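You operate a simulated robot arm through the tools that you are given. There is no shell and no other tool. Be economical: measure what you need, move in short steps, check, and stop when the job is done.

The job below is to be done with a simulated two-armed robot. You get a single attempt, and the scene is never put back.

Task
Fetch the name card from the top of the small table and set it on the yellow tech note card. Put the recorder from the top of the small table on the top of the door-side table. Take the scouring pad on the top of the small table and put it away on the shelf under the orange bench. Put the purple lapel mic case from the top of the orange bench on the top of the blue trunk and the white lapel mic case on the shelf under the orange bench. Take the grey foam block and leave it on the shelf under the blue bench. Put the yellow pad on the top of the blue bench away on the top of the yellow bench. Do these in any order. Set down upright: name card, scouring pad, lapel mic case, grey foam block.

Only the result counts: the job must be done as asked and must still hold three seconds after the hand-in. Knocking over, shifting, dropping, spilling or breaking anything else fails it.

Robot
Two 7-joint arms with two-finger parallel grippers on one trunk, on a base that drives. Base frame: it is fixed to the floor where the robot stands at the start and does not move with it; the origin is under the middle of the robot, x ahead of it, y to its left, z up; the surface under the hand at the start is at about z = 740. Readings come in mm, rad, newtons and seconds.
The left shoulder is at the start at [20, 113, 1222], the right one opposite. With the tool pointing down near the work surface each hand reaches from about 100 to 560 mm from the robot's upright axis, wherever it stands, measured 20 degrees to its own side. Places, roughly: grey foam block (5x5x8 cm) [3100, -5600, 800]; lapel mic case [3250, -5750, 750]; name card [750, -250, 750]; recorder [750, -500, 750]; scouring pad (5x3x5 cm) [700, -700, 800]; shelf under the blue bench [1600, -6900, 400]; shelf under the orange bench [3100, -5900, 400]; tech note card [750, 0, 750]; top of the blue trunk (44x15 cm) [-260, -4240, 620]; top of the door-side table [1800, -1600, 700]; top of the yellow bench [-600, -7000, 800]; yellow pad (9x6x5 cm) [2100, -6300, 800]. Payload 1.57 kg a hand.
The tool frame of a hand sits at the grasp point between the pads (the TCP): z along the fingers, y along the line on which they close. The tips reach 30 mm beyond it. Largest opening 80 mm; finger width 17, thickness 12; the body of the gripper, 40 by 82 mm, starts 80 mm behind the TCP.
Orientation is that of the tool frame in the base frame, as a unit quaternion [w, x, y, z]. With the fingers straight down and closing along the base's y, the tool's x points along the base's -x, its y along +y and its z along -z.

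Tools
- The arms move only by the tool servo_tool. It takes "left_motion", "right_motion" or both (then of equal length, played together; a hand with none holds still); each is a list of rows, each a list of 7 numbers: the shift along the tool's x, y, z in units of 250 mm (1.0 is 250 mm), then the turn, a rotation vector about the tool's x, y, z in units of 60 degrees (1.0 is 60 degrees), then the closure, from 0 (fully open) to 1 (shut). In form: [[tx, ty, tz, rx, ry, rz, hand], ...]. A call has 1 to 10 rows; each row is the pose to reach, as a shift and turn from the pose commanded when the call began, along the tool's axes at that moment. A call with a number of a shift or a turn outside -1 to 1 is refused whole. Rows are played at 5 a second. More than 50 mm and 0.15 rad between two rows, or a gripper value outside its range, and nothing of the call is played. Where a pose cannot be reached the arm comes as near as it can. A force on the tool above 40 N (or 10 N above the force at the start of the call, whichever is more), or a blocked arm, ends the call early, and 0.2 s more pass. Each finger travels about 45 mm/s and halts on what it meets, pressing with about 43 N; the grip force reading is that of the motor and also rises with nothing between the fingers. The clock runs only during rows and for 0.2 s after the last one: add rows that repeat a pose to give the fingers time. It gives the time, the measured TCP pose, the force on the tool (base axes), the opening and the grip force at its end, in the units of the frame above (readings bear some noise), with the torque about the TCP (base axes, N m) and any sound that the robot's microphone picked up.
- Cameras (640 x 400 px; columns grow to the right, rows downward): "scene" is now at [92.9, -15.2, 1338]; the picture's right is [-0.19, -0.98, 0.00], its down [-0.64, 0.12, -0.76] and it looks along [0.75, -0.14, -0.65] (base axes); focal length 278 px, centre (320, 200). "left" rides on the left gripper at [72, 7, -122] in its tool frame; the picture's right is [-0.09, 1.00, 0.00], its down [-0.84, -0.08, -0.54] and it looks along [-0.54, -0.05, 0.84] (tool axes); focal length 238 px, centre (320, 200). "right" rides on the right gripper at [72, -7, -122] in its tool frame; the picture's right is [0.09, 1.00, 0.00], its down [-0.84, 0.08, -0.54] and it looks along [-0.54, 0.05, 0.84] (tool axes); focal length 238 px, centre (320, 200). There is no depth. A picture from a camera that has moved, and an enlarged one, comes with that camera's place and axes in the base frame and with its lens.
- snapshot(camera): a new picture of that camera. It takes no simulated time.
- raise_lower(by): slides the trunk up (or, below 0, down) by that many mm; the arms and the scene camera ride with it, the base frame stays. It gives what a move gives, with no picture.
- drive_base(legs): drives the robot by 1 to 6 legs, each [ahead, left, turn to the left] in mm, mm and rad, along the robot's own axes; the way and the turn of a leg run together, so that a leg with both is an arc; at most 1500 mm and 3.142 rad a leg. The arms and the cameras ride along, it lands a little off, and it stops where it bumps. It gives what a move gives.
- head_to(pan, tilt): turns the head with the scene camera to pan (to the left, within 1.396 rad either way) and tilt (down, from -0.506 to 1.204), counted from straight ahead of the robot. It gives what a move gives.
- zoom(camera, box): a new picture of the part [left, top, right, bottom] of that camera's present view, enlarged. It takes no simulated time.
- hand_in(): hands the job in; it is judged then, once.

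Work in short steps. Places have to be worked out from the pictures, the camera data and where the tool is seen: move nearer, look again, correct. Check each grasp and each placing, and mend what went wrong. You have 207 turns and 210 pictures in all, those below and enlarged ones among them. Open the grippers and draw the arms clear of the work before you hand the job in, unless the task says otherwise; then end with one line.

The tools are called after "Call:" by a JSON object that holds its "api" and its "payload". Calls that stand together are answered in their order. servo_tool: Moves the arms, as the interface text tells. Its arguments: {"type":"object","properties":{"left_motion":{"type":"array","items":{"type":"array","items":{"type":"number"}}},"right_motion":{"type":"array","items":{"type":"array","items":{"type":"number"}}}},"required":[]} The other tools are called the same way: raise_lower (by) slides the trunk up or down; drive_base (legs) drives the base; head_to (pan, tilt) turns the head that bears the scene camera; snapshot (camera) takes a picture; zoom (camera, box) takes an enlarged picture of a part of a camera's view; hand_in () hands the job in.

At the start:

```text
t: 0.0
left_ee_pos: [399.5, 42.3, 1026.9]
left_ee_rot: [0.001, 0.0, 1.0, -0.001]
left_force: [0.0, -0.1, 0.5]
left_moment: [0.03, -0.02, 0.02]
left_width: 79.9
left_grasp_force: 0.1
right_ee_pos: [351.9, -301.5, 986.2]
right_ee_rot: [0.0, -0.001, 1.0, -0.001]
right_force: [-0.2, -0.8, 0.4]
right_moment: [0.01, 0.0, 0.0]
right_width: 80.0
right_grasp_force: 0.2
trunk travel left (down, up): [-275.0, 295.0]
robot x, y, heading: [-1.5, -2.9, 0.002]
head pan, tilt: [-0.188, 0.705]
```

scene: 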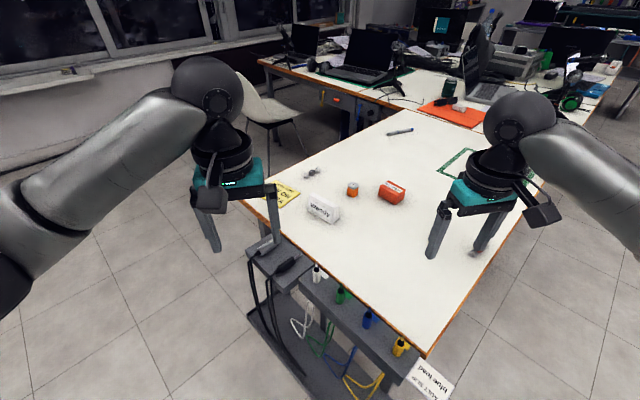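
right: 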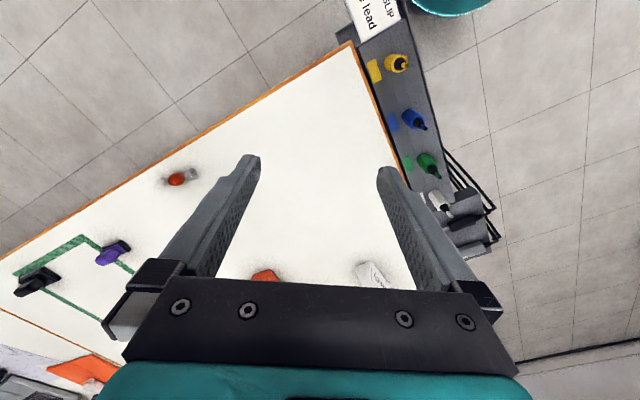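
left: 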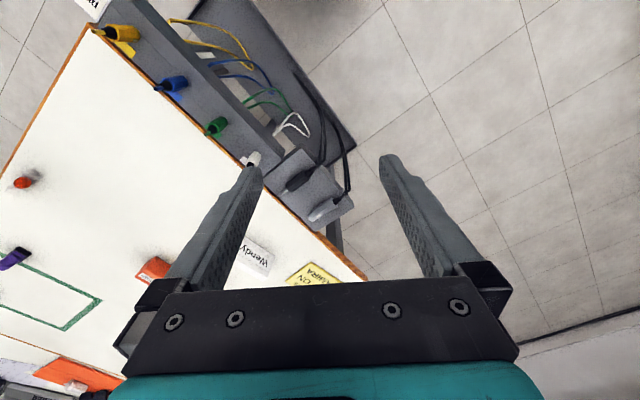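

The small table lies ahead with several things on it; I look closer to identify the name card, recorder, scouring pad and tech note.

Call:
{"api": "zoom", "payload": {"camera": "scene", "box": [240, 110, 440, 235]}}

Call:
{"api": "zoom", "payload": {"camera": "scene", "box": [380, 60, 640, 222]}}

Call:
{"api": "zoom", "payload": {"camera": "right", "box": [0, 140, 240, 290]}}

```text
3.20 times, centred on (340, 172) of scene
camera zoom: at [92.9, -15.2, 1338.0], right [-0.19, -0.98, 0.0], down [-0.64, 0.12, -0.76], along [0.75, -0.14, -0.65], focal length 889 px, centre (256, 288)
```

zoom: 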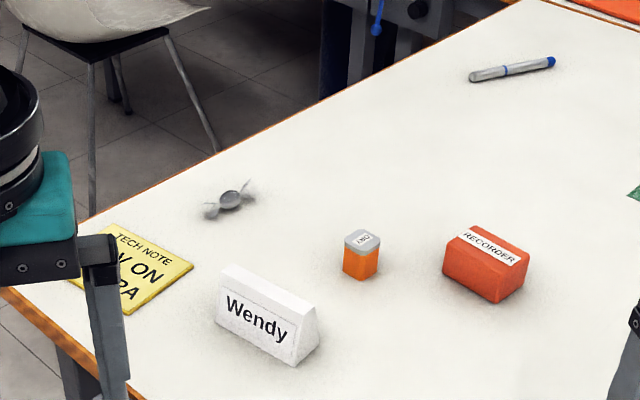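

```text
2.46 times, centred on (510, 141) of scene
camera zoom: at [92.9, -15.2, 1338.0], right [-0.19, -0.98, 0.0], down [-0.64, 0.12, -0.76], along [0.75, -0.14, -0.65], focal length 684 px, centre (-148, 345)
```

zoom: 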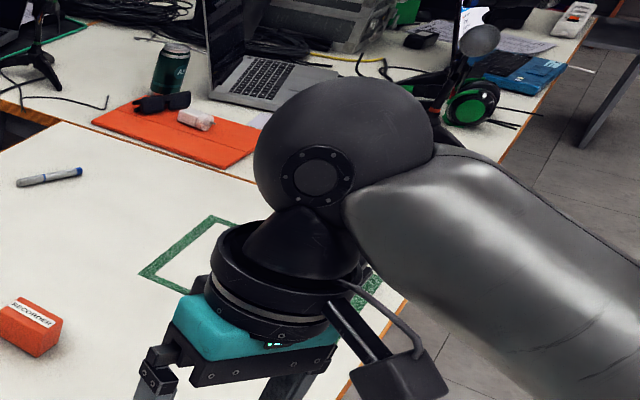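

```text
2.67 times, centred on (120, 215) of right
camera zoom: at [278.9, -307.8, 1109.8], right [-0.09, 1.0, 0.0], down [0.84, 0.08, 0.54], along [0.54, 0.05, -0.84], focal length 636 px, centre (853, 160)
```

zoom: 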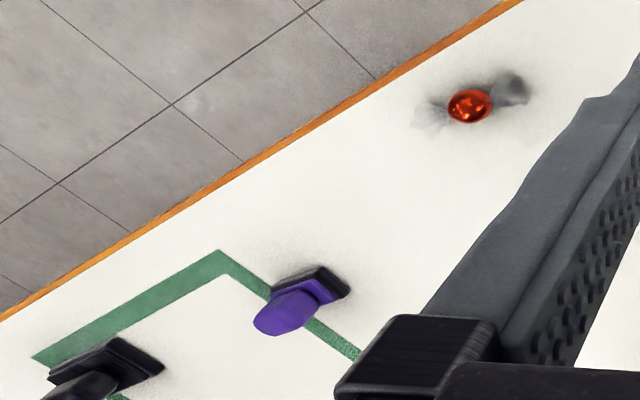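

Recorder, name card and tech note are identified; the table is turned about 30°. Before driving I look around to check free floor to the left and right.

Call:
{"api": "head_to", "payload": {"pan": 0.7, "tilt": 0.6}}

Call:
{"api": "snapshot", "payload": {"camera": "scene"}}

Call:
{"api": "head_to", "payload": {"pan": -1.2, "tilt": 0.4}}

Call:
{"api": "snapshot", "payload": {"camera": "scene"}}

```text
t: 1.2
left_ee_pos: [399.0, 42.3, 1026.1]
left_ee_rot: [0.0, -0.001, 1.0, 0.0]
left_force: [0.8, 0.1, -0.4]
left_moment: [0.01, 0.01, 0.03]
left_width: 80.1
left_grasp_force: 0.1
right_ee_pos: [351.5, -300.9, 986.3]
right_ee_rot: [0.0, -0.001, 1.0, -0.001]
right_force: [-0.4, 0.1, -0.5]
right_moment: [-0.01, -0.01, 0.0]
right_width: 80.0
right_grasp_force: 0.1
trunk travel left (down, up): [-275.0, 295.0]
robot x, y, heading: [-0.7, 0.1, 0.0]
head pan, tilt: [0.7, 0.6]
```

```text
203 pictures are left
camera scene: at [77.4, 57.6, 1347.1], right [0.64, -0.77, 0.0], down [-0.43, -0.36, -0.83], along [0.63, 0.53, -0.56], focal length 278 px, centre (320, 200)
```

scene: 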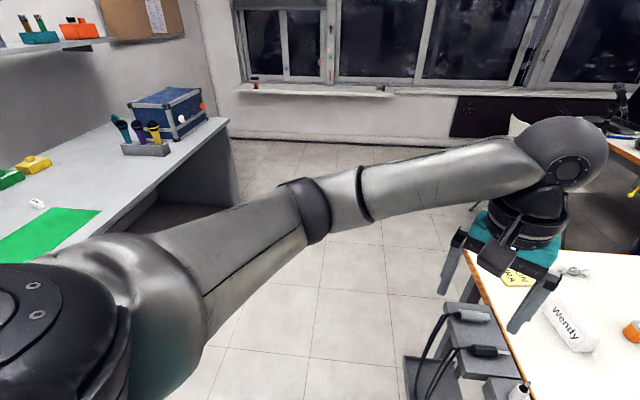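

```text
t: 3.1
left_ee_pos: [398.1, 41.7, 1025.9]
left_ee_rot: [0.0, 0.0, 1.0, 0.001]
left_force: [1.0, -0.2, -0.6]
left_moment: [0.01, 0.01, 0.0]
left_width: 79.9
left_grasp_force: 0.0
right_ee_pos: [350.5, -300.9, 986.8]
right_ee_rot: [0.0, 0.0, 1.0, -0.002]
right_force: [0.6, -0.4, 0.0]
right_moment: [-0.02, 0.0, 0.01]
right_width: 80.0
right_grasp_force: 0.1
trunk travel left (down, up): [-275.0, 295.0]
robot x, y, heading: [0.2, -0.4, 0.001]
head pan, tilt: [-1.201, 0.4]
```

```text
202 pictures are left
camera scene: at [43.3, -85.6, 1365.3], right [-0.93, -0.36, 0.0], down [-0.14, 0.36, -0.92], along [0.33, -0.86, -0.39], focal length 278 px, centre (320, 200)
```

scene: 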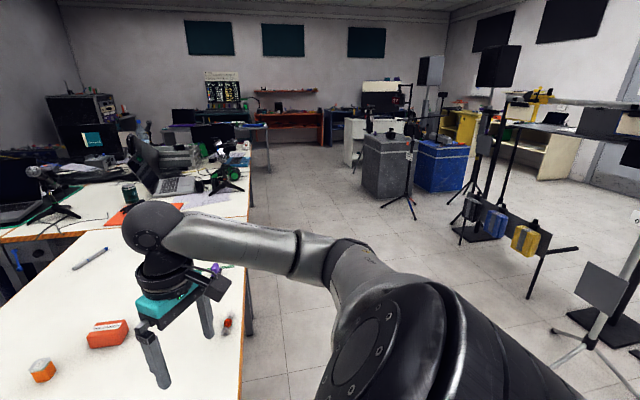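

There is a bench at y≈1150 on the left, and clear floor between. I drive to about (626,330), facing −1.06 rad towards the name card and tech note.

Call:
{"api": "drive_base", "payload": {"legs": [[0, 150, 0], [626, 180, 0], [0, 0, -1.06]]}}

Call:
{"api": "head_to", "payload": {"pan": -0.1, "tilt": 0.95}}

Call:
{"api": "snapshot", "payload": {"camera": "scene"}}

Call:
{"api": "snapshot", "payload": {"camera": "right"}}

```text
t: 10.3
left_ee_pos: [852.3, -6.1, 1025.8]
left_ee_rot: [0.0, 0.51, 0.86, 0.0]
left_force: [-0.3, 0.3, 0.8]
left_moment: [0.0, 0.01, 0.0]
left_width: 80.0
left_grasp_force: 0.0
right_ee_pos: [528.4, -128.2, 986.5]
right_ee_rot: [-0.001, 0.508, 0.861, -0.001]
right_force: [0.3, 0.2, -1.0]
right_moment: [0.01, -0.04, -0.01]
right_width: 79.9
right_grasp_force: 0.1
trunk travel left (down, up): [-275.0, 295.0]
robot x, y, heading: [625.6, 322.7, -1.064]
head pan, tilt: [-1.201, 0.4]
```

```text
t: 11.7
left_ee_pos: [852.0, -4.6, 1026.4]
left_ee_rot: [0.0, 0.509, 0.861, 0.0]
left_force: [0.0, -0.3, 0.3]
left_moment: [0.01, 0.01, 0.03]
left_width: 80.0
left_grasp_force: 0.1
right_ee_pos: [529.2, -128.6, 986.9]
right_ee_rot: [0.0, 0.509, 0.861, -0.001]
right_force: [-0.1, 0.4, -0.7]
right_moment: [0.02, 0.01, 0.0]
right_width: 80.2
right_grasp_force: 0.1
trunk travel left (down, up): [-275.0, 295.0]
robot x, y, heading: [626.4, 329.9, -1.069]
head pan, tilt: [-0.099, 0.949]
```

```text
201 pictures are left
camera scene: at [656.6, 249.0, 1318.7], right [-0.92, -0.39, 0.0], down [-0.32, 0.75, -0.58], along [0.23, -0.54, -0.81], focal length 278 px, centre (320, 200)
```

scene: 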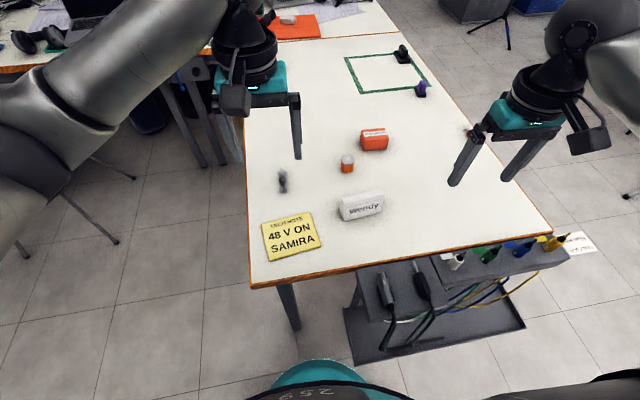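

```text
200 pictures are left
camera right: at [487.9, -69.0, 1109.8], right [0.83, 0.56, 0.0], down [0.47, -0.7, 0.54], along [0.3, -0.45, -0.84], focal length 238 px, centre (320, 200)
```

right: 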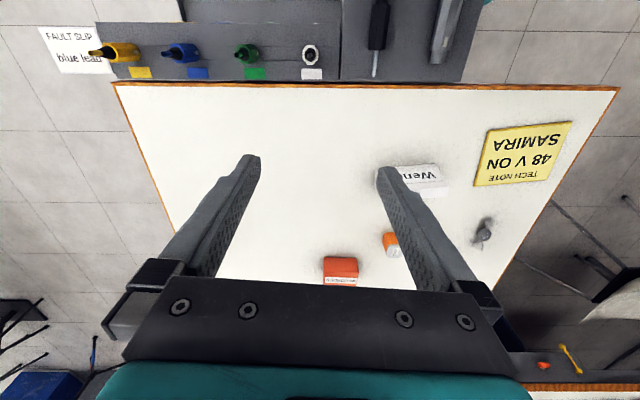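

Good view. I zoom on the name card and note for their exact places.

Call:
{"api": "zoom", "payload": {"camera": "scene", "box": [240, 110, 420, 270]}}

Call:
{"api": "zoom", "payload": {"camera": "scene", "box": [330, 30, 490, 130]}}

```text
2.50 times, centred on (330, 190) of scene
camera zoom: at [656.6, 249.0, 1318.7], right [-0.92, -0.39, 0.0], down [-0.32, 0.75, -0.58], along [0.23, -0.54, -0.81], focal length 695 px, centre (295, 225)
```

zoom: 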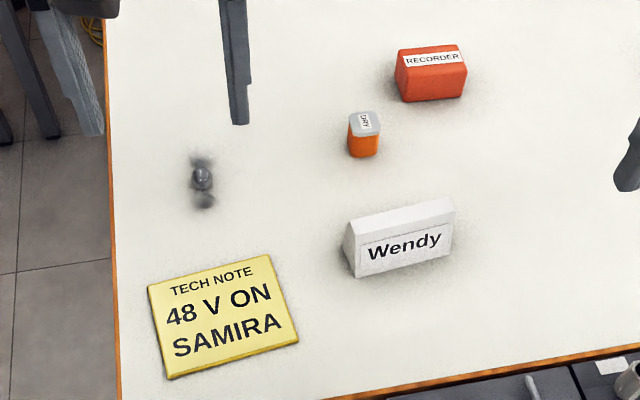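

```text
4.00 times, centred on (410, 80) of scene
camera zoom: at [656.6, 249.0, 1318.7], right [-0.92, -0.39, 0.0], down [-0.32, 0.75, -0.58], along [0.23, -0.54, -0.81], focal length 1111 px, centre (-40, 680)
```

zoom: 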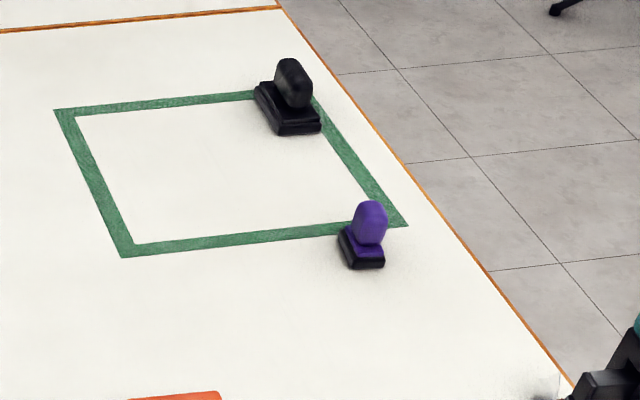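

The card's long axis is at ≈42° in base, centre ≈(717,−153); the note centre ≈(844,−14), same alignment. I bring the right hand above the card, turning to close across its thickness.

Call:
{"api": "servo_tool", "payload": {"right_motion": [[-0.056, 0.076, 0.03, 0, 0, 0.125, 0], [-0.112, 0.153, 0.06, 0, 0, 0.25, 0], [-0.168, 0.229, 0.1, 0, 0, 0.375, 0], [-0.224, 0.305, 0.13, 0, 0, 0.5, 0], [-0.28, 0.382, 0.16, 0, 0, 0.625, 0], [-0.336, 0.458, 0.2, 0, 0, 0.75, 0], [-0.392, 0.535, 0.24, 0, 0, 0.875, 0], [-0.448, 0.611, 0.28, 0, 0, 1.0, 0], [-0.448, 0.611, 0.28, 0, 0, 1.0, 0]]}}

Call:
{"api": "snapshot", "payload": {"camera": "right"}}

```text
t: 13.7
left_ee_pos: [852.4, -5.9, 1026.8]
left_ee_rot: [-0.001, 0.51, 0.86, 0.0]
left_force: [0.4, -0.4, -0.8]
left_moment: [0.0, -0.01, -0.03]
left_width: 80.1
left_grasp_force: 0.0
right_ee_pos: [716.7, -153.8, 916.2]
right_ee_rot: [0.001, 0.872, 0.489, -0.001]
right_force: [-0.2, 0.7, 0.5]
right_moment: [0.01, 0.01, 0.0]
right_width: 80.0
right_grasp_force: 0.0
trunk travel left (down, up): [-275.0, 295.0]
robot x, y, heading: [624.1, 322.7, -1.072]
head pan, tilt: [-0.099, 0.949]
```

```text
197 pictures are left
camera right: at [748.2, -88.8, 1038.9], right [0.9, -0.44, 0.0], down [-0.37, -0.75, 0.54], along [-0.24, -0.49, -0.84], focal length 238 px, centre (320, 200)
```

right: 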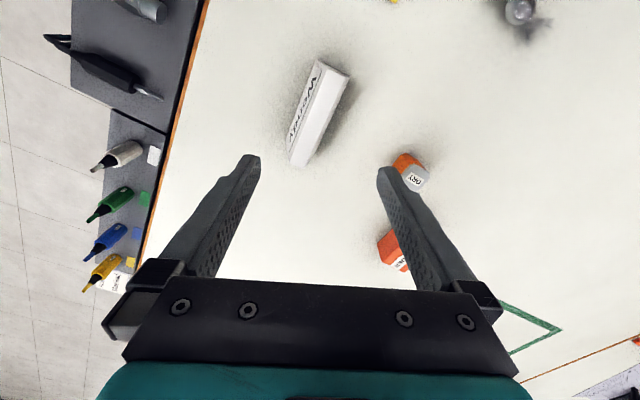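

Zoom on the card for its cross-section and direction.

Call:
{"api": "zoom", "payload": {"camera": "right", "box": [260, 40, 380, 180]}}

```text
2.86 times, centred on (320, 110) of right
camera zoom: at [748.2, -88.8, 1038.9], right [0.9, -0.44, 0.0], down [-0.37, -0.75, 0.54], along [-0.24, -0.49, -0.84], focal length 681 px, centre (320, 457)
```

zoom: 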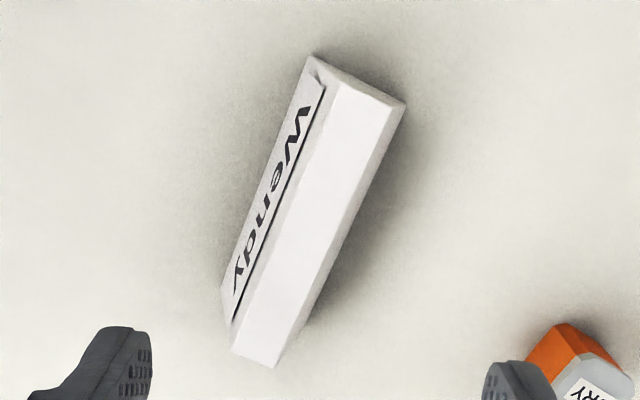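

Trapezoid section about 41 mm wide at base. I turn a further ~18.6° and descend partway, then recheck.

Call:
{"api": "servo_tool", "payload": {"right_motion": [[0.003, -0.004, 0.08, 0, 0, 0.1, 0], [0.006, -0.009, 0.16, 0, 0, 0.2, 0], [0.009, -0.014, 0.26, 0, 0, 0.31, 0], [0.009, -0.014, 0.34, 0, 0, 0.31, 0], [0.009, -0.014, 0.34, 0, 0, 0.31, 0]]}}

Call:
{"api": "snapshot", "payload": {"camera": "right"}}

Call:
{"api": "zoom", "payload": {"camera": "scene", "box": [240, 100, 480, 260]}}

```text
t: 14.9
left_ee_pos: [852.5, -5.1, 1025.5]
left_ee_rot: [0.0, 0.51, 0.86, -0.001]
left_force: [0.1, 0.5, -0.7]
left_moment: [0.02, 0.01, 0.0]
left_width: 80.3
left_grasp_force: 0.0
right_ee_pos: [714.2, -149.5, 829.4]
right_ee_rot: [-0.001, 0.94, 0.342, -0.001]
right_force: [0.0, -0.1, 0.1]
right_moment: [-0.01, 0.0, -0.01]
right_width: 79.9
right_grasp_force: 0.1
trunk travel left (down, up): [-275.0, 295.0]
robot x, y, heading: [626.9, 326.7, -1.068]
head pan, tilt: [-0.099, 0.949]
```

```text
195 pictures are left
camera right: at [764.5, -98.1, 953.4], right [0.71, -0.7, 0.0], down [-0.59, -0.6, 0.54], along [-0.38, -0.39, -0.84], focal length 238 px, centre (320, 200)
```

right: 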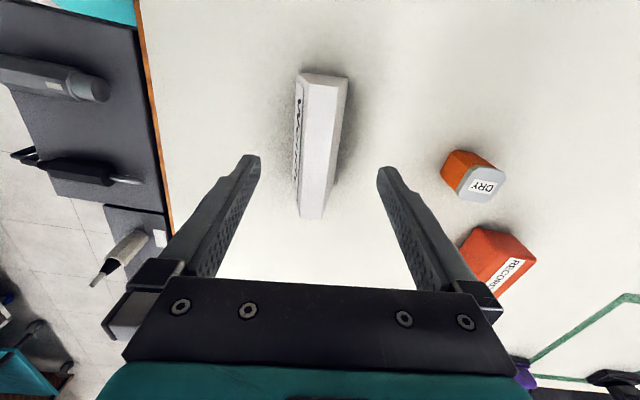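

```text
2.50 times, centred on (360, 180) of scene
camera zoom: at [656.6, 249.1, 1318.7], right [-0.92, -0.39, 0.0], down [-0.32, 0.75, -0.58], along [0.23, -0.54, -0.81], focal length 695 px, centre (220, 250)
```

zoom: 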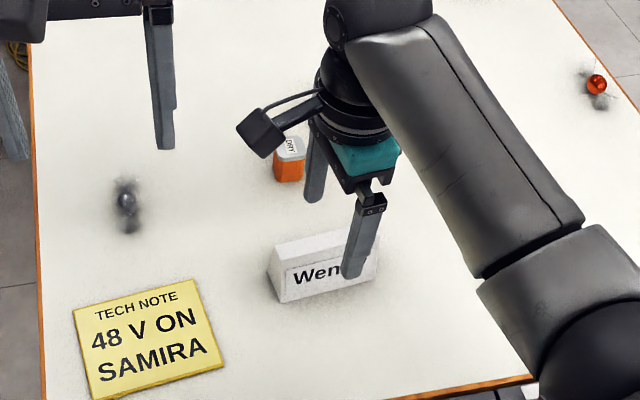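

Card is well aligned, offset about −3.5 mm in tool y. I correct, descend so the tips are ~4 mm off the table and close.

Call:
{"api": "servo_tool", "payload": {"right_motion": [[0.012, -0.014, 0.1, 0, 0, 0, 0], [0.012, -0.014, 0.18, 0, 0, 0, 0], [0.012, -0.014, 0.22, 0, 0, 0, 0], [0.012, -0.014, 0.22, 0, 0, 0, 0.5], [0.012, -0.014, 0.22, 0, 0, 0, 1], [0.012, -0.014, 0.22, 0, 0, 0, 1], [0.012, -0.014, 0.22, 0, 0, 0, 1], [0.012, -0.014, 0.22, 0, 0, 0, 1]]}}

Call:
{"api": "snapshot", "payload": {"camera": "right"}}

```text
t: 16.7
left_ee_pos: [851.6, -4.6, 1026.2]
left_ee_rot: [0.001, 0.51, 0.86, 0.0]
left_force: [-0.6, -0.3, -0.2]
left_moment: [0.05, -0.04, -0.02]
left_width: 80.1
left_grasp_force: 0.1
right_ee_pos: [715.3, -144.3, 776.1]
right_ee_rot: [-0.001, 0.939, 0.344, -0.001]
right_force: [-0.7, 0.5, -0.6]
right_moment: [-0.02, -0.03, 0.01]
right_width: 37.8
right_grasp_force: 36.0
trunk travel left (down, up): [-275.0, 295.0]
robot x, y, heading: [622.6, 323.7, -1.068]
head pan, tilt: [-0.099, 0.949]
```

```text
193 pictures are left
camera right: at [765.4, -93.6, 899.0], right [0.71, -0.7, 0.0], down [-0.59, -0.6, 0.54], along [-0.38, -0.39, -0.84], focal length 238 px, centre (320, 200)
```

right: 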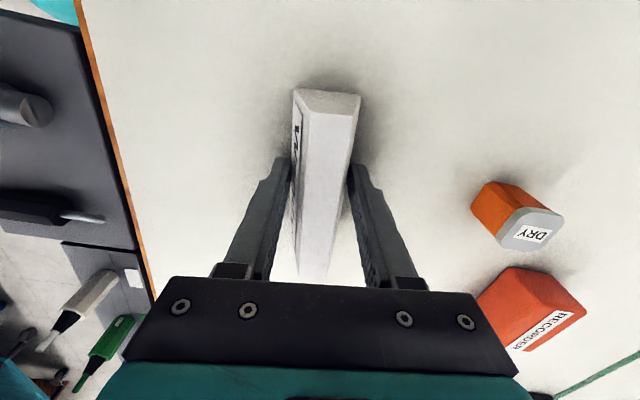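

Gripped at 37.8 mm. I lift 40 mm and carry it over the note, then look.

Call:
{"api": "servo_tool", "payload": {"right_motion": [[0, 0, -0.08, 0, 0, 0, 1], [0, 0, -0.18, 0, 0, 0, 1], [0.15, -0.012, -0.18, 0, 0, 0, 1], [0.3, -0.024, -0.18, 0, 0, 0, 1], [0.45, -0.042, -0.18, 0, 0, 0, 1], [0.6, -0.06, -0.18, 0, 0, 0, 1], [0.74, -0.074, -0.18, 0, 0, 0, 1], [0.74, -0.074, -0.18, 0, 0, 0, 1]]}}

Call:
{"api": "snapshot", "payload": {"camera": "right"}}

Call:
{"api": "zoom", "payload": {"camera": "scene", "box": [180, 100, 420, 270]}}

```text
t: 18.3
left_ee_pos: [852.5, -5.0, 1026.8]
left_ee_rot: [0.001, 0.508, 0.861, 0.001]
left_force: [1.8, 0.8, -0.9]
left_moment: [-0.03, -0.03, 0.06]
left_width: 78.7
left_grasp_force: 0.1
right_ee_pos: [767.1, -89.3, 809.5]
right_ee_rot: [0.031, 0.95, 0.299, -0.08]
right_force: [-0.8, 0.4, -0.8]
right_moment: [0.0, -0.01, -0.01]
right_width: 36.7
right_grasp_force: 43.0
trunk travel left (down, up): [-275.0, 295.0]
robot x, y, heading: [622.1, 324.2, -1.072]
head pan, tilt: [-0.099, 0.949]
stopped in row 8 (right hand): the arm was blocked; the commanded pose is now the measured one
```

```text
192 pictures are left
camera right: at [837.0, -30.6, 918.6], right [0.65, -0.76, -0.01], down [-0.56, -0.48, 0.68], along [-0.52, -0.43, -0.74], focal length 238 px, centre (320, 200)
```

right: 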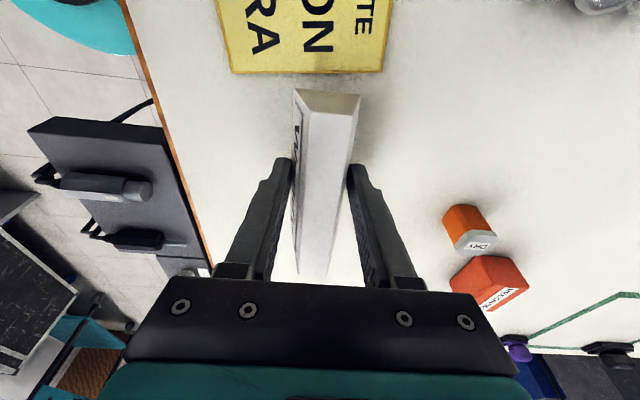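

```text
2.35 times, centred on (300, 185) of scene
camera zoom: at [656.4, 248.8, 1318.7], right [-0.92, -0.39, 0.0], down [-0.32, 0.75, -0.58], along [0.23, -0.54, -0.81], focal length 654 px, centre (367, 235)
```

zoom: 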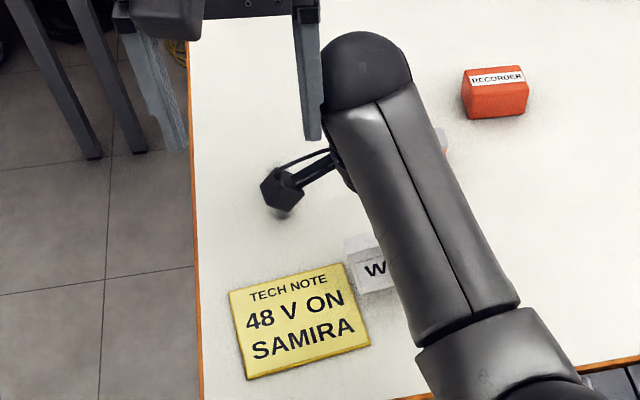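

The right arm was blocked, presumably by the left arm above the note. I move the left hand up and out to its side.

Call:
{"api": "servo_tool", "payload": {"left_motion": [[0.0, 0.1, -0.12, 0, 0, 0, 0], [0.0, 0.25, -0.2, 0, 0, 0, 0], [0.0, 0.42, -0.25, 0, 0, 0, 0], [0.0, 0.6, -0.25, 0, 0, 0, 0], [0.0, 0.78, -0.25, 0, 0, 0, 0], [0.1, 0.9, -0.25, 0, 0, 0, 0], [0.1, 0.9, -0.25, 0, 0, 0, 0]]}}

Call:
{"api": "snapshot", "payload": {"camera": "scene"}}

```text
t: 19.9
left_ee_pos: [1039.6, 124.8, 1090.6]
left_ee_rot: [0.0, 0.509, 0.861, 0.0]
left_force: [0.2, 0.0, 0.0]
left_moment: [0.03, 0.02, 0.01]
left_width: 80.0
left_grasp_force: 0.0
right_ee_pos: [766.9, -88.4, 809.1]
right_ee_rot: [0.029, 0.95, 0.3, -0.08]
right_force: [0.2, 0.4, 0.7]
right_moment: [-0.03, 0.03, 0.0]
right_width: 37.0
right_grasp_force: 42.9
trunk travel left (down, up): [-275.0, 295.0]
robot x, y, heading: [623.9, 325.5, -1.07]
head pan, tilt: [-0.099, 0.949]
```

```text
190 pictures are left
camera scene: at [656.6, 248.8, 1318.7], right [-0.92, -0.39, 0.0], down [-0.32, 0.75, -0.58], along [0.23, -0.54, -0.81], focal length 278 px, centre (320, 200)
```

scene: 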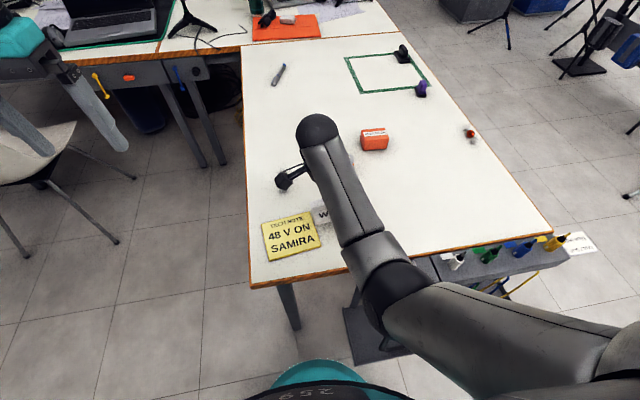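

Left arm is clear. I restore the right tool's vertical orientation and move to above the note (target TCP ≈(844,−10,825)).

Call:
{"api": "servo_tool", "payload": {"right_motion": [[0.02, -0.005, -0.1, 0, 0.06, -0.03, 1], [0.15, -0.03, -0.137, 0, 0.11, -0.06, 1], [0.28, -0.055, -0.137, 0, 0.163, -0.086, 1], [0.415, -0.079, -0.137, 0, 0.163, -0.086, 1], [0.415, -0.079, -0.137, 0, 0.163, -0.086, 1]]}}

Call:
{"api": "snapshot", "payload": {"camera": "right"}}

Call:
{"api": "zoom", "payload": {"camera": "scene", "box": [180, 120, 420, 270]}}

```text
t: 20.7
left_ee_pos: [1039.3, 125.1, 1091.6]
left_ee_rot: [0.002, 0.509, 0.861, 0.002]
left_force: [-0.4, -0.5, -0.3]
left_moment: [-0.02, -0.02, -0.02]
left_width: 80.1
left_grasp_force: 0.1
right_ee_pos: [736.3, -101.9, 820.5]
right_ee_rot: [0.024, 0.95, 0.3, -0.086]
right_force: [0.2, -0.7, -0.2]
right_moment: [0.01, -0.01, -0.01]
right_width: 36.9
right_grasp_force: 42.9
trunk travel left (down, up): [-275.0, 295.0]
robot x, y, heading: [624.1, 326.9, -1.07]
head pan, tilt: [-0.099, 0.949]
stopped in row 3 (right hand): the arm was blocked; the commanded pose is now the measured one
```

```text
189 pictures are left
camera right: at [809.1, -44.2, 928.6], right [0.65, -0.76, -0.02], down [-0.55, -0.48, 0.68], along [-0.53, -0.43, -0.73], focal length 238 px, centre (320, 200)
```

right: 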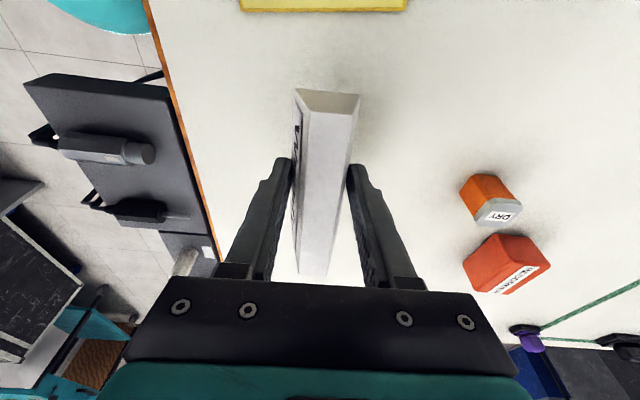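

```text
2.67 times, centred on (300, 195) of scene
camera zoom: at [656.5, 248.9, 1318.7], right [-0.92, -0.39, 0.0], down [-0.32, 0.75, -0.58], along [0.23, -0.54, -0.81], focal length 741 px, centre (373, 213)
```

zoom: 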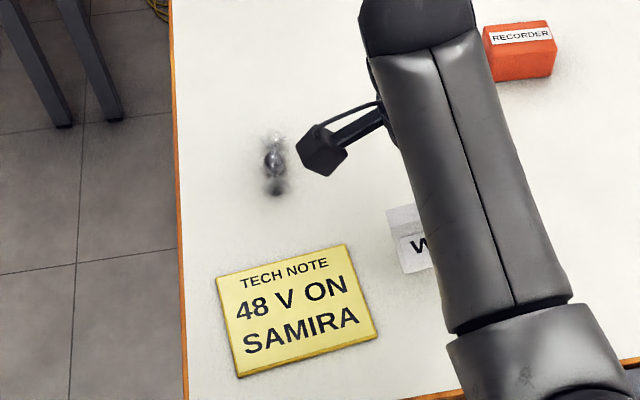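

Still blocked — it's a joint limit at that crossing pose, not the left arm. I'll return the hand to its comfortable spot upright and carry the card over with the base instead.

Call:
{"api": "servo_tool", "payload": {"right_motion": [[-0.06, 0.03, -0.02, -0.004, 0.05, -0.03, 1], [-0.12, 0.06, -0.05, -0.009, 0.11, -0.06, 1], [-0.17, 0.09, -0.05, -0.0135, 0.17, -0.086, 1], [-0.17, 0.09, -0.05, -0.0135, 0.17, -0.086, 1]]}}

Call:
{"api": "snapshot", "payload": {"camera": "right"}}

```text
t: 21.7
left_ee_pos: [1038.8, 125.4, 1091.8]
left_ee_rot: [0.001, 0.51, 0.86, 0.001]
left_force: [0.6, -0.5, 0.6]
left_moment: [0.0, 0.01, -0.02]
left_width: 80.1
left_grasp_force: 0.0
right_ee_pos: [719.4, -141.2, 839.0]
right_ee_rot: [0.0, 0.939, 0.345, 0.003]
right_force: [0.2, -0.2, 0.1]
right_moment: [0.0, 0.01, 0.0]
right_width: 36.8
right_grasp_force: 43.2
trunk travel left (down, up): [-275.0, 295.0]
robot x, y, heading: [623.4, 320.4, -1.073]
head pan, tilt: [-0.099, 0.949]
```

```text
187 pictures are left
camera right: at [769.3, -90.8, 962.9], right [0.72, -0.7, 0.0], down [-0.59, -0.6, 0.54], along [-0.38, -0.39, -0.84], focal length 238 px, centre (320, 200)
```

right: 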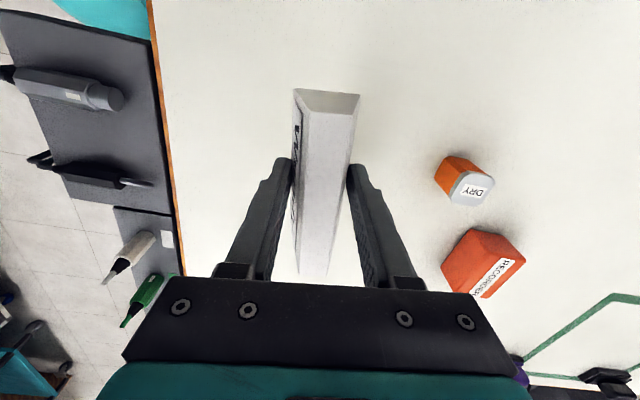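

Card upright in grip. I drive the base by (125,131) in base frame to bring it over the note.

Call:
{"api": "drive_base", "payload": {"legs": [[-55, 172, 0]]}}

Call:
{"api": "snapshot", "payload": {"camera": "right"}}

Call:
{"api": "snapshot", "payload": {"camera": "scene"}}

```text
t: 23.2
left_ee_pos: [1165.2, 257.0, 1090.6]
left_ee_rot: [0.001, 0.508, 0.861, 0.0]
left_force: [-0.3, 0.6, -0.5]
left_moment: [0.01, -0.01, 0.01]
left_width: 80.1
left_grasp_force: 0.0
right_ee_pos: [845.7, -10.7, 839.1]
right_ee_rot: [0.001, 0.938, 0.346, 0.001]
right_force: [0.7, 0.0, -0.3]
right_moment: [0.0, 0.0, -0.01]
right_width: 36.4
right_grasp_force: 42.8
trunk travel left (down, up): [-275.0, 295.0]
robot x, y, heading: [748.2, 454.3, -1.073]
head pan, tilt: [-0.099, 0.949]
```

```text
186 pictures are left
camera right: at [895.8, 41.2, 962.7], right [0.72, -0.7, 0.0], down [-0.59, -0.6, 0.54], along [-0.38, -0.39, -0.84], focal length 238 px, centre (320, 200)
```

right: 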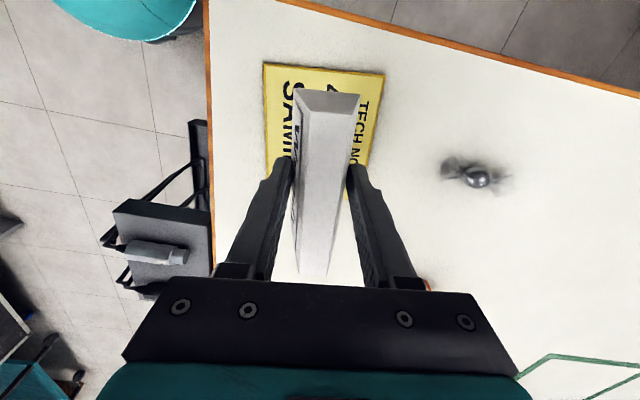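

```text
185 pictures are left
camera scene: at [783.0, 381.0, 1318.7], right [-0.92, -0.39, 0.0], down [-0.32, 0.75, -0.58], along [0.23, -0.54, -0.81], focal length 278 px, centre (320, 200)
```

scene: 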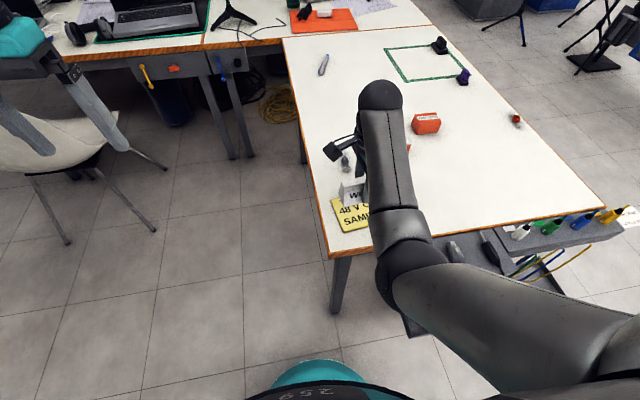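

The card hangs centred over the note within ~2 mm. I lower it slowly.

Call:
{"api": "servo_tool", "payload": {"right_motion": [[-0.008, 0, 0.1, 0, 0, 0, 1], [-0.008, 0, 0.18, 0, 0, 0, 1], [-0.008, 0, 0.21, 0, 0, 0, 1], [-0.008, 0, 0.22, 0, 0, 0, 1], [-0.008, 0, 0.22, 0, 0, 0, 1]]}}

Call:
{"api": "snapshot", "payload": {"camera": "right"}}

```text
t: 24.4
left_ee_pos: [1164.6, 256.4, 1091.7]
left_ee_rot: [0.0, 0.508, 0.861, 0.0]
left_force: [-0.2, 0.8, -0.5]
left_moment: [0.02, 0.0, -0.01]
left_width: 80.0
left_grasp_force: 0.0
right_ee_pos: [843.7, -11.7, 783.8]
right_ee_rot: [-0.001, 0.939, 0.345, 0.001]
right_force: [-0.4, 0.5, 0.1]
right_moment: [0.0, -0.03, -0.02]
right_width: 36.5
right_grasp_force: 43.3
trunk travel left (down, up): [-275.0, 295.0]
robot x, y, heading: [752.1, 455.5, -1.071]
head pan, tilt: [-0.099, 0.949]
```

```text
184 pictures are left
camera right: at [893.5, 39.5, 907.0], right [0.72, -0.7, 0.0], down [-0.59, -0.6, 0.54], along [-0.38, -0.39, -0.84], focal length 238 px, centre (320, 200)
```

right: 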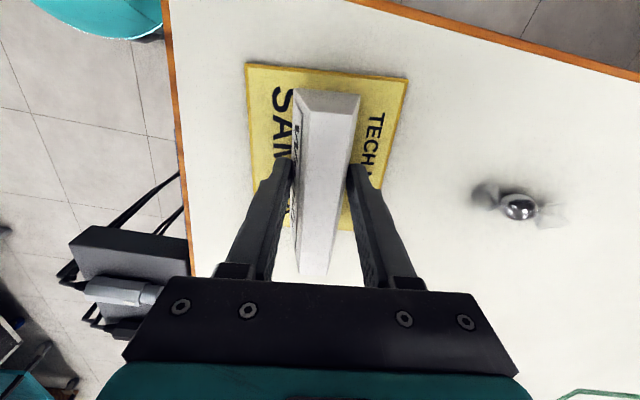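

No contact force yet; I creep down a couple of mm at a time.

Call:
{"api": "servo_tool", "payload": {"right_motion": [[0, 0, 0.006, 0, 0, 0, 1], [0, 0, 0.012, 0, 0, 0, 1], [0, 0, 0.012, 0, 0, 0, 1]]}}

```text
t: 25.2
left_ee_pos: [1165.3, 256.0, 1092.1]
left_ee_rot: [0.001, 0.508, 0.861, 0.001]
left_force: [0.2, 0.6, 0.5]
left_moment: [0.01, 0.01, -0.02]
left_width: 79.8
left_grasp_force: 0.1
right_ee_pos: [844.6, -11.0, 779.9]
right_ee_rot: [0.0, 0.938, 0.346, 0.002]
right_force: [0.4, 0.5, -0.4]
right_moment: [0.0, 0.02, 0.0]
right_width: 36.6
right_grasp_force: 42.9
trunk travel left (down, up): [-275.0, 295.0]
robot x, y, heading: [751.4, 460.3, -1.07]
head pan, tilt: [-0.099, 0.949]
```

Still free; another 2–3 mm.

Call:
{"api": "servo_tool", "payload": {"right_motion": [[0, 0, 0.006, 0, 0, 0, 1], [0, 0, 0.01, 0, 0, 0, 1], [0, 0, 0.01, 0, 0, 0, 1]]}}

```text
t: 26.0
left_ee_pos: [1163.9, 257.4, 1090.9]
left_ee_rot: [0.0, 0.508, 0.861, 0.0]
left_force: [-0.9, -0.6, 0.3]
left_moment: [-0.04, 0.02, -0.01]
left_width: 80.0
left_grasp_force: 0.0
right_ee_pos: [845.1, -11.6, 779.6]
right_ee_rot: [0.002, 0.938, 0.346, 0.002]
right_force: [-1.8, 0.8, 16.7]
right_moment: [0.04, 0.19, 0.0]
right_width: 36.2
right_grasp_force: 43.2
trunk travel left (down, up): [-275.0, 295.0]
robot x, y, heading: [751.2, 454.6, -1.069]
head pan, tilt: [-0.099, 0.949]
```

Contact (17 N). I relieve slightly, open, and rise straight up.

Call:
{"api": "servo_tool", "payload": {"right_motion": [[0, 0, -0.008, 0, 0, 0, 1], [0, 0, -0.008, 0, 0, 0, 0.5], [0, 0, -0.008, 0, 0, 0, 0.2], [0, 0, -0.008, 0, 0, 0, 0.0], [0, 0, -0.008, 0, 0, 0, 0.0], [0, 0, -0.1, 0, 0, 0, 0.0], [0, 0, -0.25, 0, 0, 0, 0.0], [0, 0, -0.4, 0, 0, 0, 0.0], [0, 0, -0.55, 0, 0, 0, 0.0]]}}

Call:
{"api": "snapshot", "payload": {"camera": "right"}}

```text
t: 28.2
left_ee_pos: [1165.9, 255.5, 1090.9]
left_ee_rot: [0.001, 0.508, 0.861, 0.002]
left_force: [-0.7, 0.1, 0.3]
left_moment: [-0.01, -0.03, -0.01]
left_width: 80.1
left_grasp_force: 0.2
right_ee_pos: [798.1, -39.7, 912.4]
right_ee_rot: [0.004, 0.948, 0.316, -0.038]
right_force: [0.2, 0.1, 0.5]
right_moment: [-0.01, 0.01, -0.02]
right_width: 79.7
right_grasp_force: 0.1
right hand out of reach, approached as far as the arm can: row 9
trunk travel left (down, up): [-275.0, 295.0]
robot x, y, heading: [748.3, 456.9, -1.068]
head pan, tilt: [-0.099, 0.949]
stopped in row 9 (right hand): the arm was blocked; the commanded pose is now the measured one
```

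```text
183 pictures are left
camera right: at [860.2, 12.7, 1029.8], right [0.67, -0.74, -0.02], down [-0.58, -0.54, 0.6], along [-0.46, -0.39, -0.8], focal length 238 px, centre (320, 200)
```

right: 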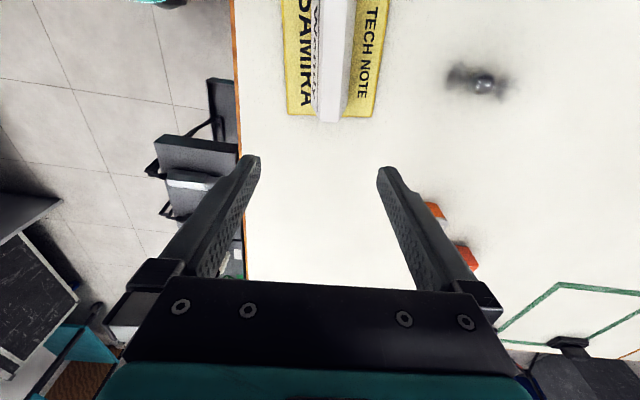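

Released. I swing the right hand back to a neutral pose and then check with the head camera.

Call:
{"api": "servo_tool", "payload": {"right_motion": [[-0.03, -0.04, -0.06, -0.006, 0.004, -0.12, 0], [-0.07, -0.1, -0.12, -0.011, 0.008, -0.24, 0], [-0.12, -0.16, -0.18, -0.017, 0.012, -0.36, 0], [-0.17, -0.23, -0.24, -0.022, 0.016, -0.48, 0], [-0.22, -0.3, -0.3, -0.028, 0.02, -0.6, 0], [-0.27, -0.37, -0.3, -0.034, 0.025, -0.72, 0], [-0.31, -0.43, -0.3, -0.04, 0.029, -0.84, 0], [-0.35, -0.49, -0.3, -0.045, 0.033, -0.95, 0], [-0.35, -0.49, -0.3, -0.045, 0.033, -0.95, 0]]}}

Call:
{"api": "zoom", "payload": {"camera": "scene", "box": [300, 90, 460, 260]}}

```text
t: 30.2
left_ee_pos: [1166.0, 256.1, 1090.4]
left_ee_rot: [0.0, 0.508, 0.862, 0.001]
left_force: [-0.2, 0.0, -0.1]
left_moment: [-0.04, 0.01, 0.01]
left_width: 80.2
left_grasp_force: 0.0
right_ee_pos: [644.7, -13.7, 989.4]
right_ee_rot: [0.003, 0.68, 0.733, -0.011]
right_force: [-0.1, -0.4, -0.5]
right_moment: [0.01, -0.01, -0.01]
right_width: 80.1
right_grasp_force: 0.0
right hand out of reach, approached as far as the arm can: row 2, 3, 4, 5, 6, 7, 8, 9
trunk travel left (down, up): [-275.0, 295.0]
robot x, y, heading: [746.8, 452.2, -1.072]
head pan, tilt: [-0.099, 0.949]
```

```text
2.35 times, centred on (380, 175) of scene
camera zoom: at [782.5, 380.4, 1318.7], right [-0.92, -0.39, 0.0], down [-0.32, 0.75, -0.58], along [0.23, -0.54, -0.81], focal length 654 px, centre (179, 259)
```

zoom: 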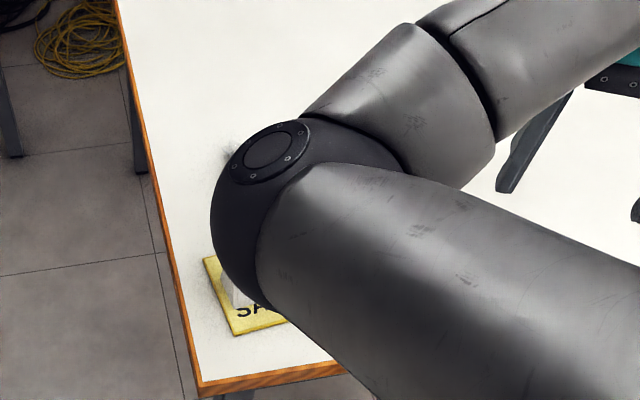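

The elbow has swung over the note in an odd pose. I raise the trunk for safety before straightening the arm out.

Call:
{"api": "raise_lower", "payload": {"by": 150}}

Call:
{"api": "snapshot", "payload": {"camera": "scene"}}

Call:
{"api": "snapshot", "payload": {"camera": "left"}}

```text
t: 32.0
left_ee_pos: [1166.1, 256.3, 1241.3]
left_ee_rot: [0.0, 0.508, 0.861, 0.002]
left_force: [-1.4, 0.3, -0.1]
left_moment: [-0.01, 0.02, 0.0]
left_width: 79.9
left_grasp_force: 0.1
right_ee_pos: [645.7, -12.9, 1137.9]
right_ee_rot: [0.002, 0.681, 0.732, -0.013]
right_force: [-0.1, 0.7, 0.3]
right_moment: [0.0, -0.02, 0.03]
right_width: 79.9
right_grasp_force: 0.2
trunk travel left (down, up): [-425.0, 145.0]
robot x, y, heading: [748.3, 456.2, -1.074]
head pan, tilt: [-0.099, 0.949]
```

```text
181 pictures are left
camera scene: at [782.5, 380.3, 1468.6], right [-0.92, -0.39, 0.0], down [-0.32, 0.75, -0.58], along [0.23, -0.54, -0.81], focal length 278 px, centre (320, 200)
```

scene: 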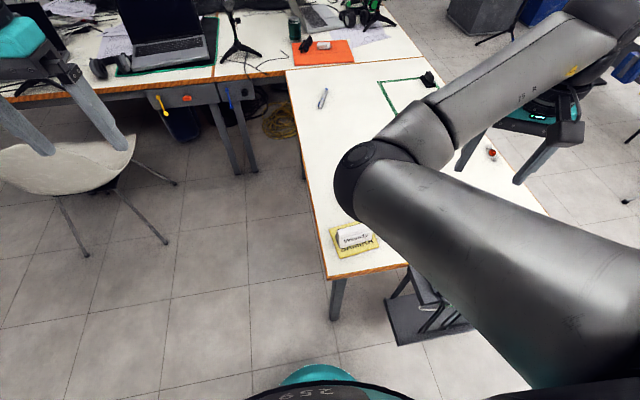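

```text
180 pictures are left
camera left: at [1136.0, 322.2, 1363.3], right [0.92, 0.4, 0.0], down [0.34, -0.77, 0.54], along [0.22, -0.5, -0.84], focal length 238 px, centre (320, 200)
```

left: 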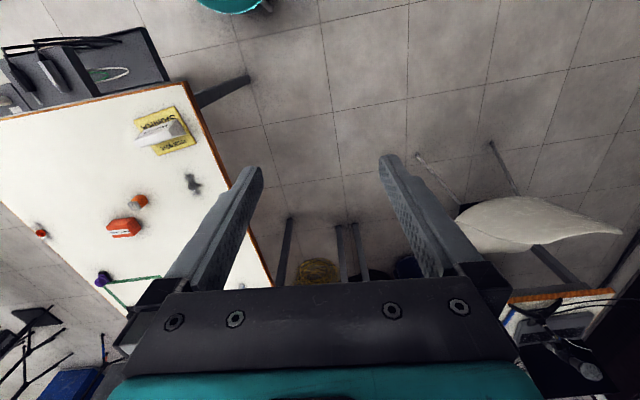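

Zoom on the card to check it stands on the note.

Call:
{"api": "zoom", "payload": {"camera": "scene", "box": [310, 200, 400, 290]}}

Call:
{"api": "zoom", "payload": {"camera": "left", "box": [100, 80, 250, 200]}}

```text
4.44 times, centred on (355, 245) of scene
camera zoom: at [782.5, 380.3, 1468.6], right [-0.92, -0.39, 0.0], down [-0.32, 0.75, -0.58], along [0.23, -0.54, -0.81], focal length 1235 px, centre (164, 0)
```

zoom: 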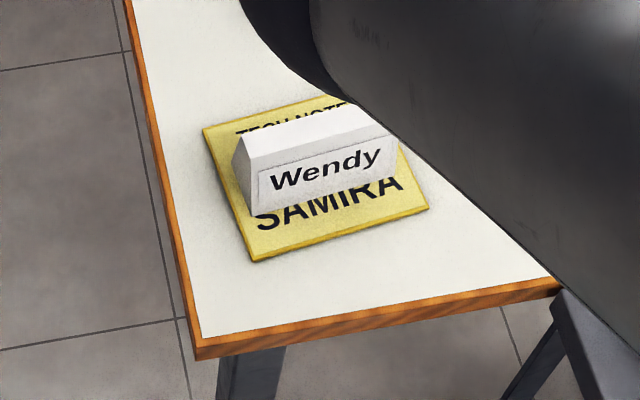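

```text
3.33 times, centred on (175, 140) of left
camera zoom: at [1136.0, 322.2, 1363.3], right [0.92, 0.4, 0.0], down [0.34, -0.77, 0.54], along [0.22, -0.5, -0.84], focal length 794 px, centre (803, 400)
```

zoom: 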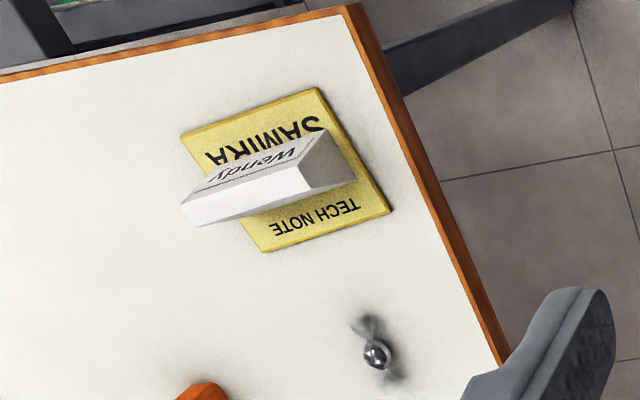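

The card stands squarely on the note. Now I finish rotating the right hand back to neutral, then drive round to the table's right side.

Call:
{"api": "servo_tool", "payload": {"right_motion": [[0, -0.05, 0, 0, 0, -0.12, 0], [0, -0.1, 0, 0, 0, -0.24, 0], [0, -0.15, 0, 0, 0, -0.36, 0], [0, -0.2, 0, 0, 0, -0.44, 0], [0, -0.2, 0, 0, 0, -0.44, 0]]}}

Call:
{"api": "drive_base", "payload": {"legs": [[-190, -465, 0], [266, -659, 0]]}}

Call:
{"api": "snapshot", "payload": {"camera": "scene"}}

```text
t: 33.2
left_ee_pos: [1164.6, 256.2, 1241.0]
left_ee_rot: [0.0, 0.508, 0.861, 0.001]
left_force: [0.2, 0.1, -0.7]
left_moment: [-0.01, 0.0, 0.01]
left_width: 79.9
left_grasp_force: 0.0
right_ee_pos: [594.9, -15.9, 1140.9]
right_ee_rot: [-0.001, 0.495, 0.869, -0.011]
right_force: [0.6, -0.3, 0.4]
right_moment: [0.01, 0.03, 0.0]
right_width: 80.1
right_grasp_force: 0.1
trunk travel left (down, up): [-425.0, 145.0]
robot x, y, heading: [749.5, 450.7, -1.071]
head pan, tilt: [-0.099, 0.949]
```

```text
t: 39.6
left_ee_pos: [221.7, -345.4, 1240.9]
left_ee_rot: [0.001, 0.509, 0.861, 0.001]
left_force: [-0.8, -0.7, 0.6]
left_moment: [-0.02, -0.01, -0.02]
left_width: 79.9
left_grasp_force: 0.1
right_ee_pos: [-349.7, -619.0, 1138.9]
right_ee_rot: [0.0, 0.497, 0.868, -0.012]
right_force: [-0.1, 0.6, -0.1]
right_moment: [0.02, -0.02, -0.01]
right_width: 80.1
right_grasp_force: 0.1
trunk travel left (down, up): [-425.0, 145.0]
robot x, y, heading: [-194.2, -145.0, -1.07]
head pan, tilt: [-0.099, 0.949]
```

```text
177 pictures are left
camera scene: at [-161.7, -221.8, 1468.7], right [-0.92, -0.39, 0.0], down [-0.32, 0.75, -0.58], along [0.23, -0.54, -0.81], focal length 278 px, centre (320, 200)
```

scene: 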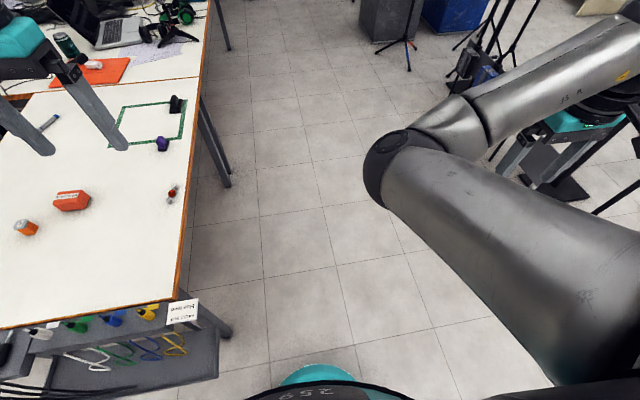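

Floor beside the table is clear. I continue to the right side and turn to face the table.

Call:
{"api": "drive_base", "payload": {"legs": [[798, -100, 0], [0, 0, 1.576]]}}

Call:
{"api": "snapshot", "payload": {"camera": "scene"}}

```text
t: 47.8
left_ee_pos: [301.6, -485.1, 1240.1]
left_ee_rot: [0.0, -0.26, 0.966, 0.002]
left_force: [0.5, 0.3, -0.6]
left_moment: [0.0, -0.01, 0.0]
left_width: 79.9
left_grasp_force: 0.1
right_ee_pos: [586.6, -1047.0, 1140.6]
right_ee_rot: [0.009, -0.274, 0.962, -0.01]
right_force: [1.2, -0.4, 0.5]
right_moment: [0.0, 0.02, 0.06]
right_width: 79.8
right_grasp_force: 0.0
trunk travel left (down, up): [-425.0, 145.0]
robot x, y, heading: [113.0, -905.3, 0.525]
head pan, tilt: [-0.099, 0.949]
```

```text
176 pictures are left
camera scene: at [186.7, -868.8, 1468.7], right [0.41, -0.91, 0.0], down [-0.74, -0.34, -0.58], along [0.53, 0.24, -0.81], focal length 278 px, centre (320, 200)
```

scene: 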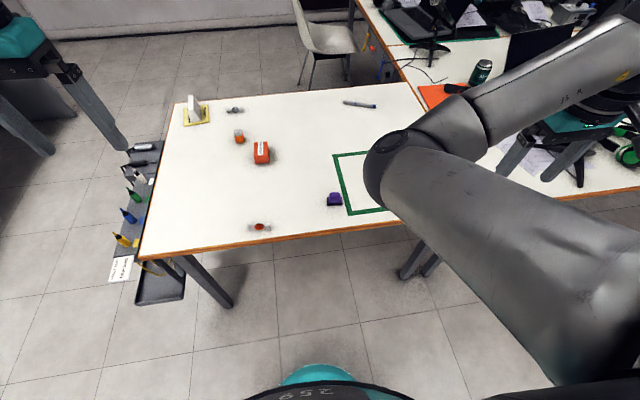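

The right elbow is folded inward in front of the trunk. I try to swing it out by drawing the hand back and outward.

Call:
{"api": "servo_tool", "payload": {"right_motion": [[0.12, -0.06, 0, 0, 0, 0, 0], [0.25, -0.12, 0, 0, 0, 0, 0], [0.4, -0.2, 0, 0, 0, 0, 0], [0.55, -0.28, 0, 0, 0, 0, 0], [0.7, -0.36, 0, 0, 0, 0, 0], [0.85, -0.44, 0, 0, 0, 0, 0], [0.95, -0.5, 0, 0, 0, 0, 0]]}}

Call:
{"api": "snapshot", "payload": {"camera": "scene"}}

```text
t: 49.4
left_ee_pos: [301.4, -486.4, 1241.7]
left_ee_rot: [0.0, -0.26, 0.965, 0.002]
left_force: [-0.6, 0.4, 0.0]
left_moment: [0.04, 0.02, -0.03]
left_width: 79.6
left_grasp_force: 0.0
right_ee_pos: [451.1, -1279.0, 1141.4]
right_ee_rot: [0.008, -0.274, 0.962, -0.008]
right_force: [-0.6, 0.2, 0.3]
right_moment: [-0.01, 0.01, -0.01]
right_width: 79.8
right_grasp_force: 0.1
trunk travel left (down, up): [-425.0, 145.0]
robot x, y, heading: [111.3, -905.4, 0.526]
head pan, tilt: [-0.099, 0.949]
```

```text
175 pictures are left
camera scene: at [186.7, -869.5, 1468.7], right [0.41, -0.91, 0.0], down [-0.74, -0.34, -0.58], along [0.53, 0.24, -0.81], focal length 278 px, centre (320, 200)
```

scene: 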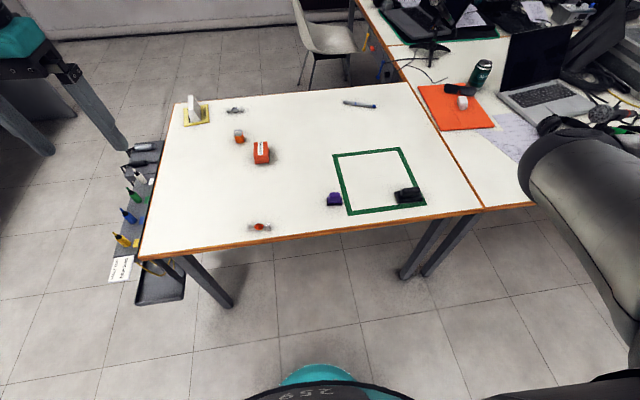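

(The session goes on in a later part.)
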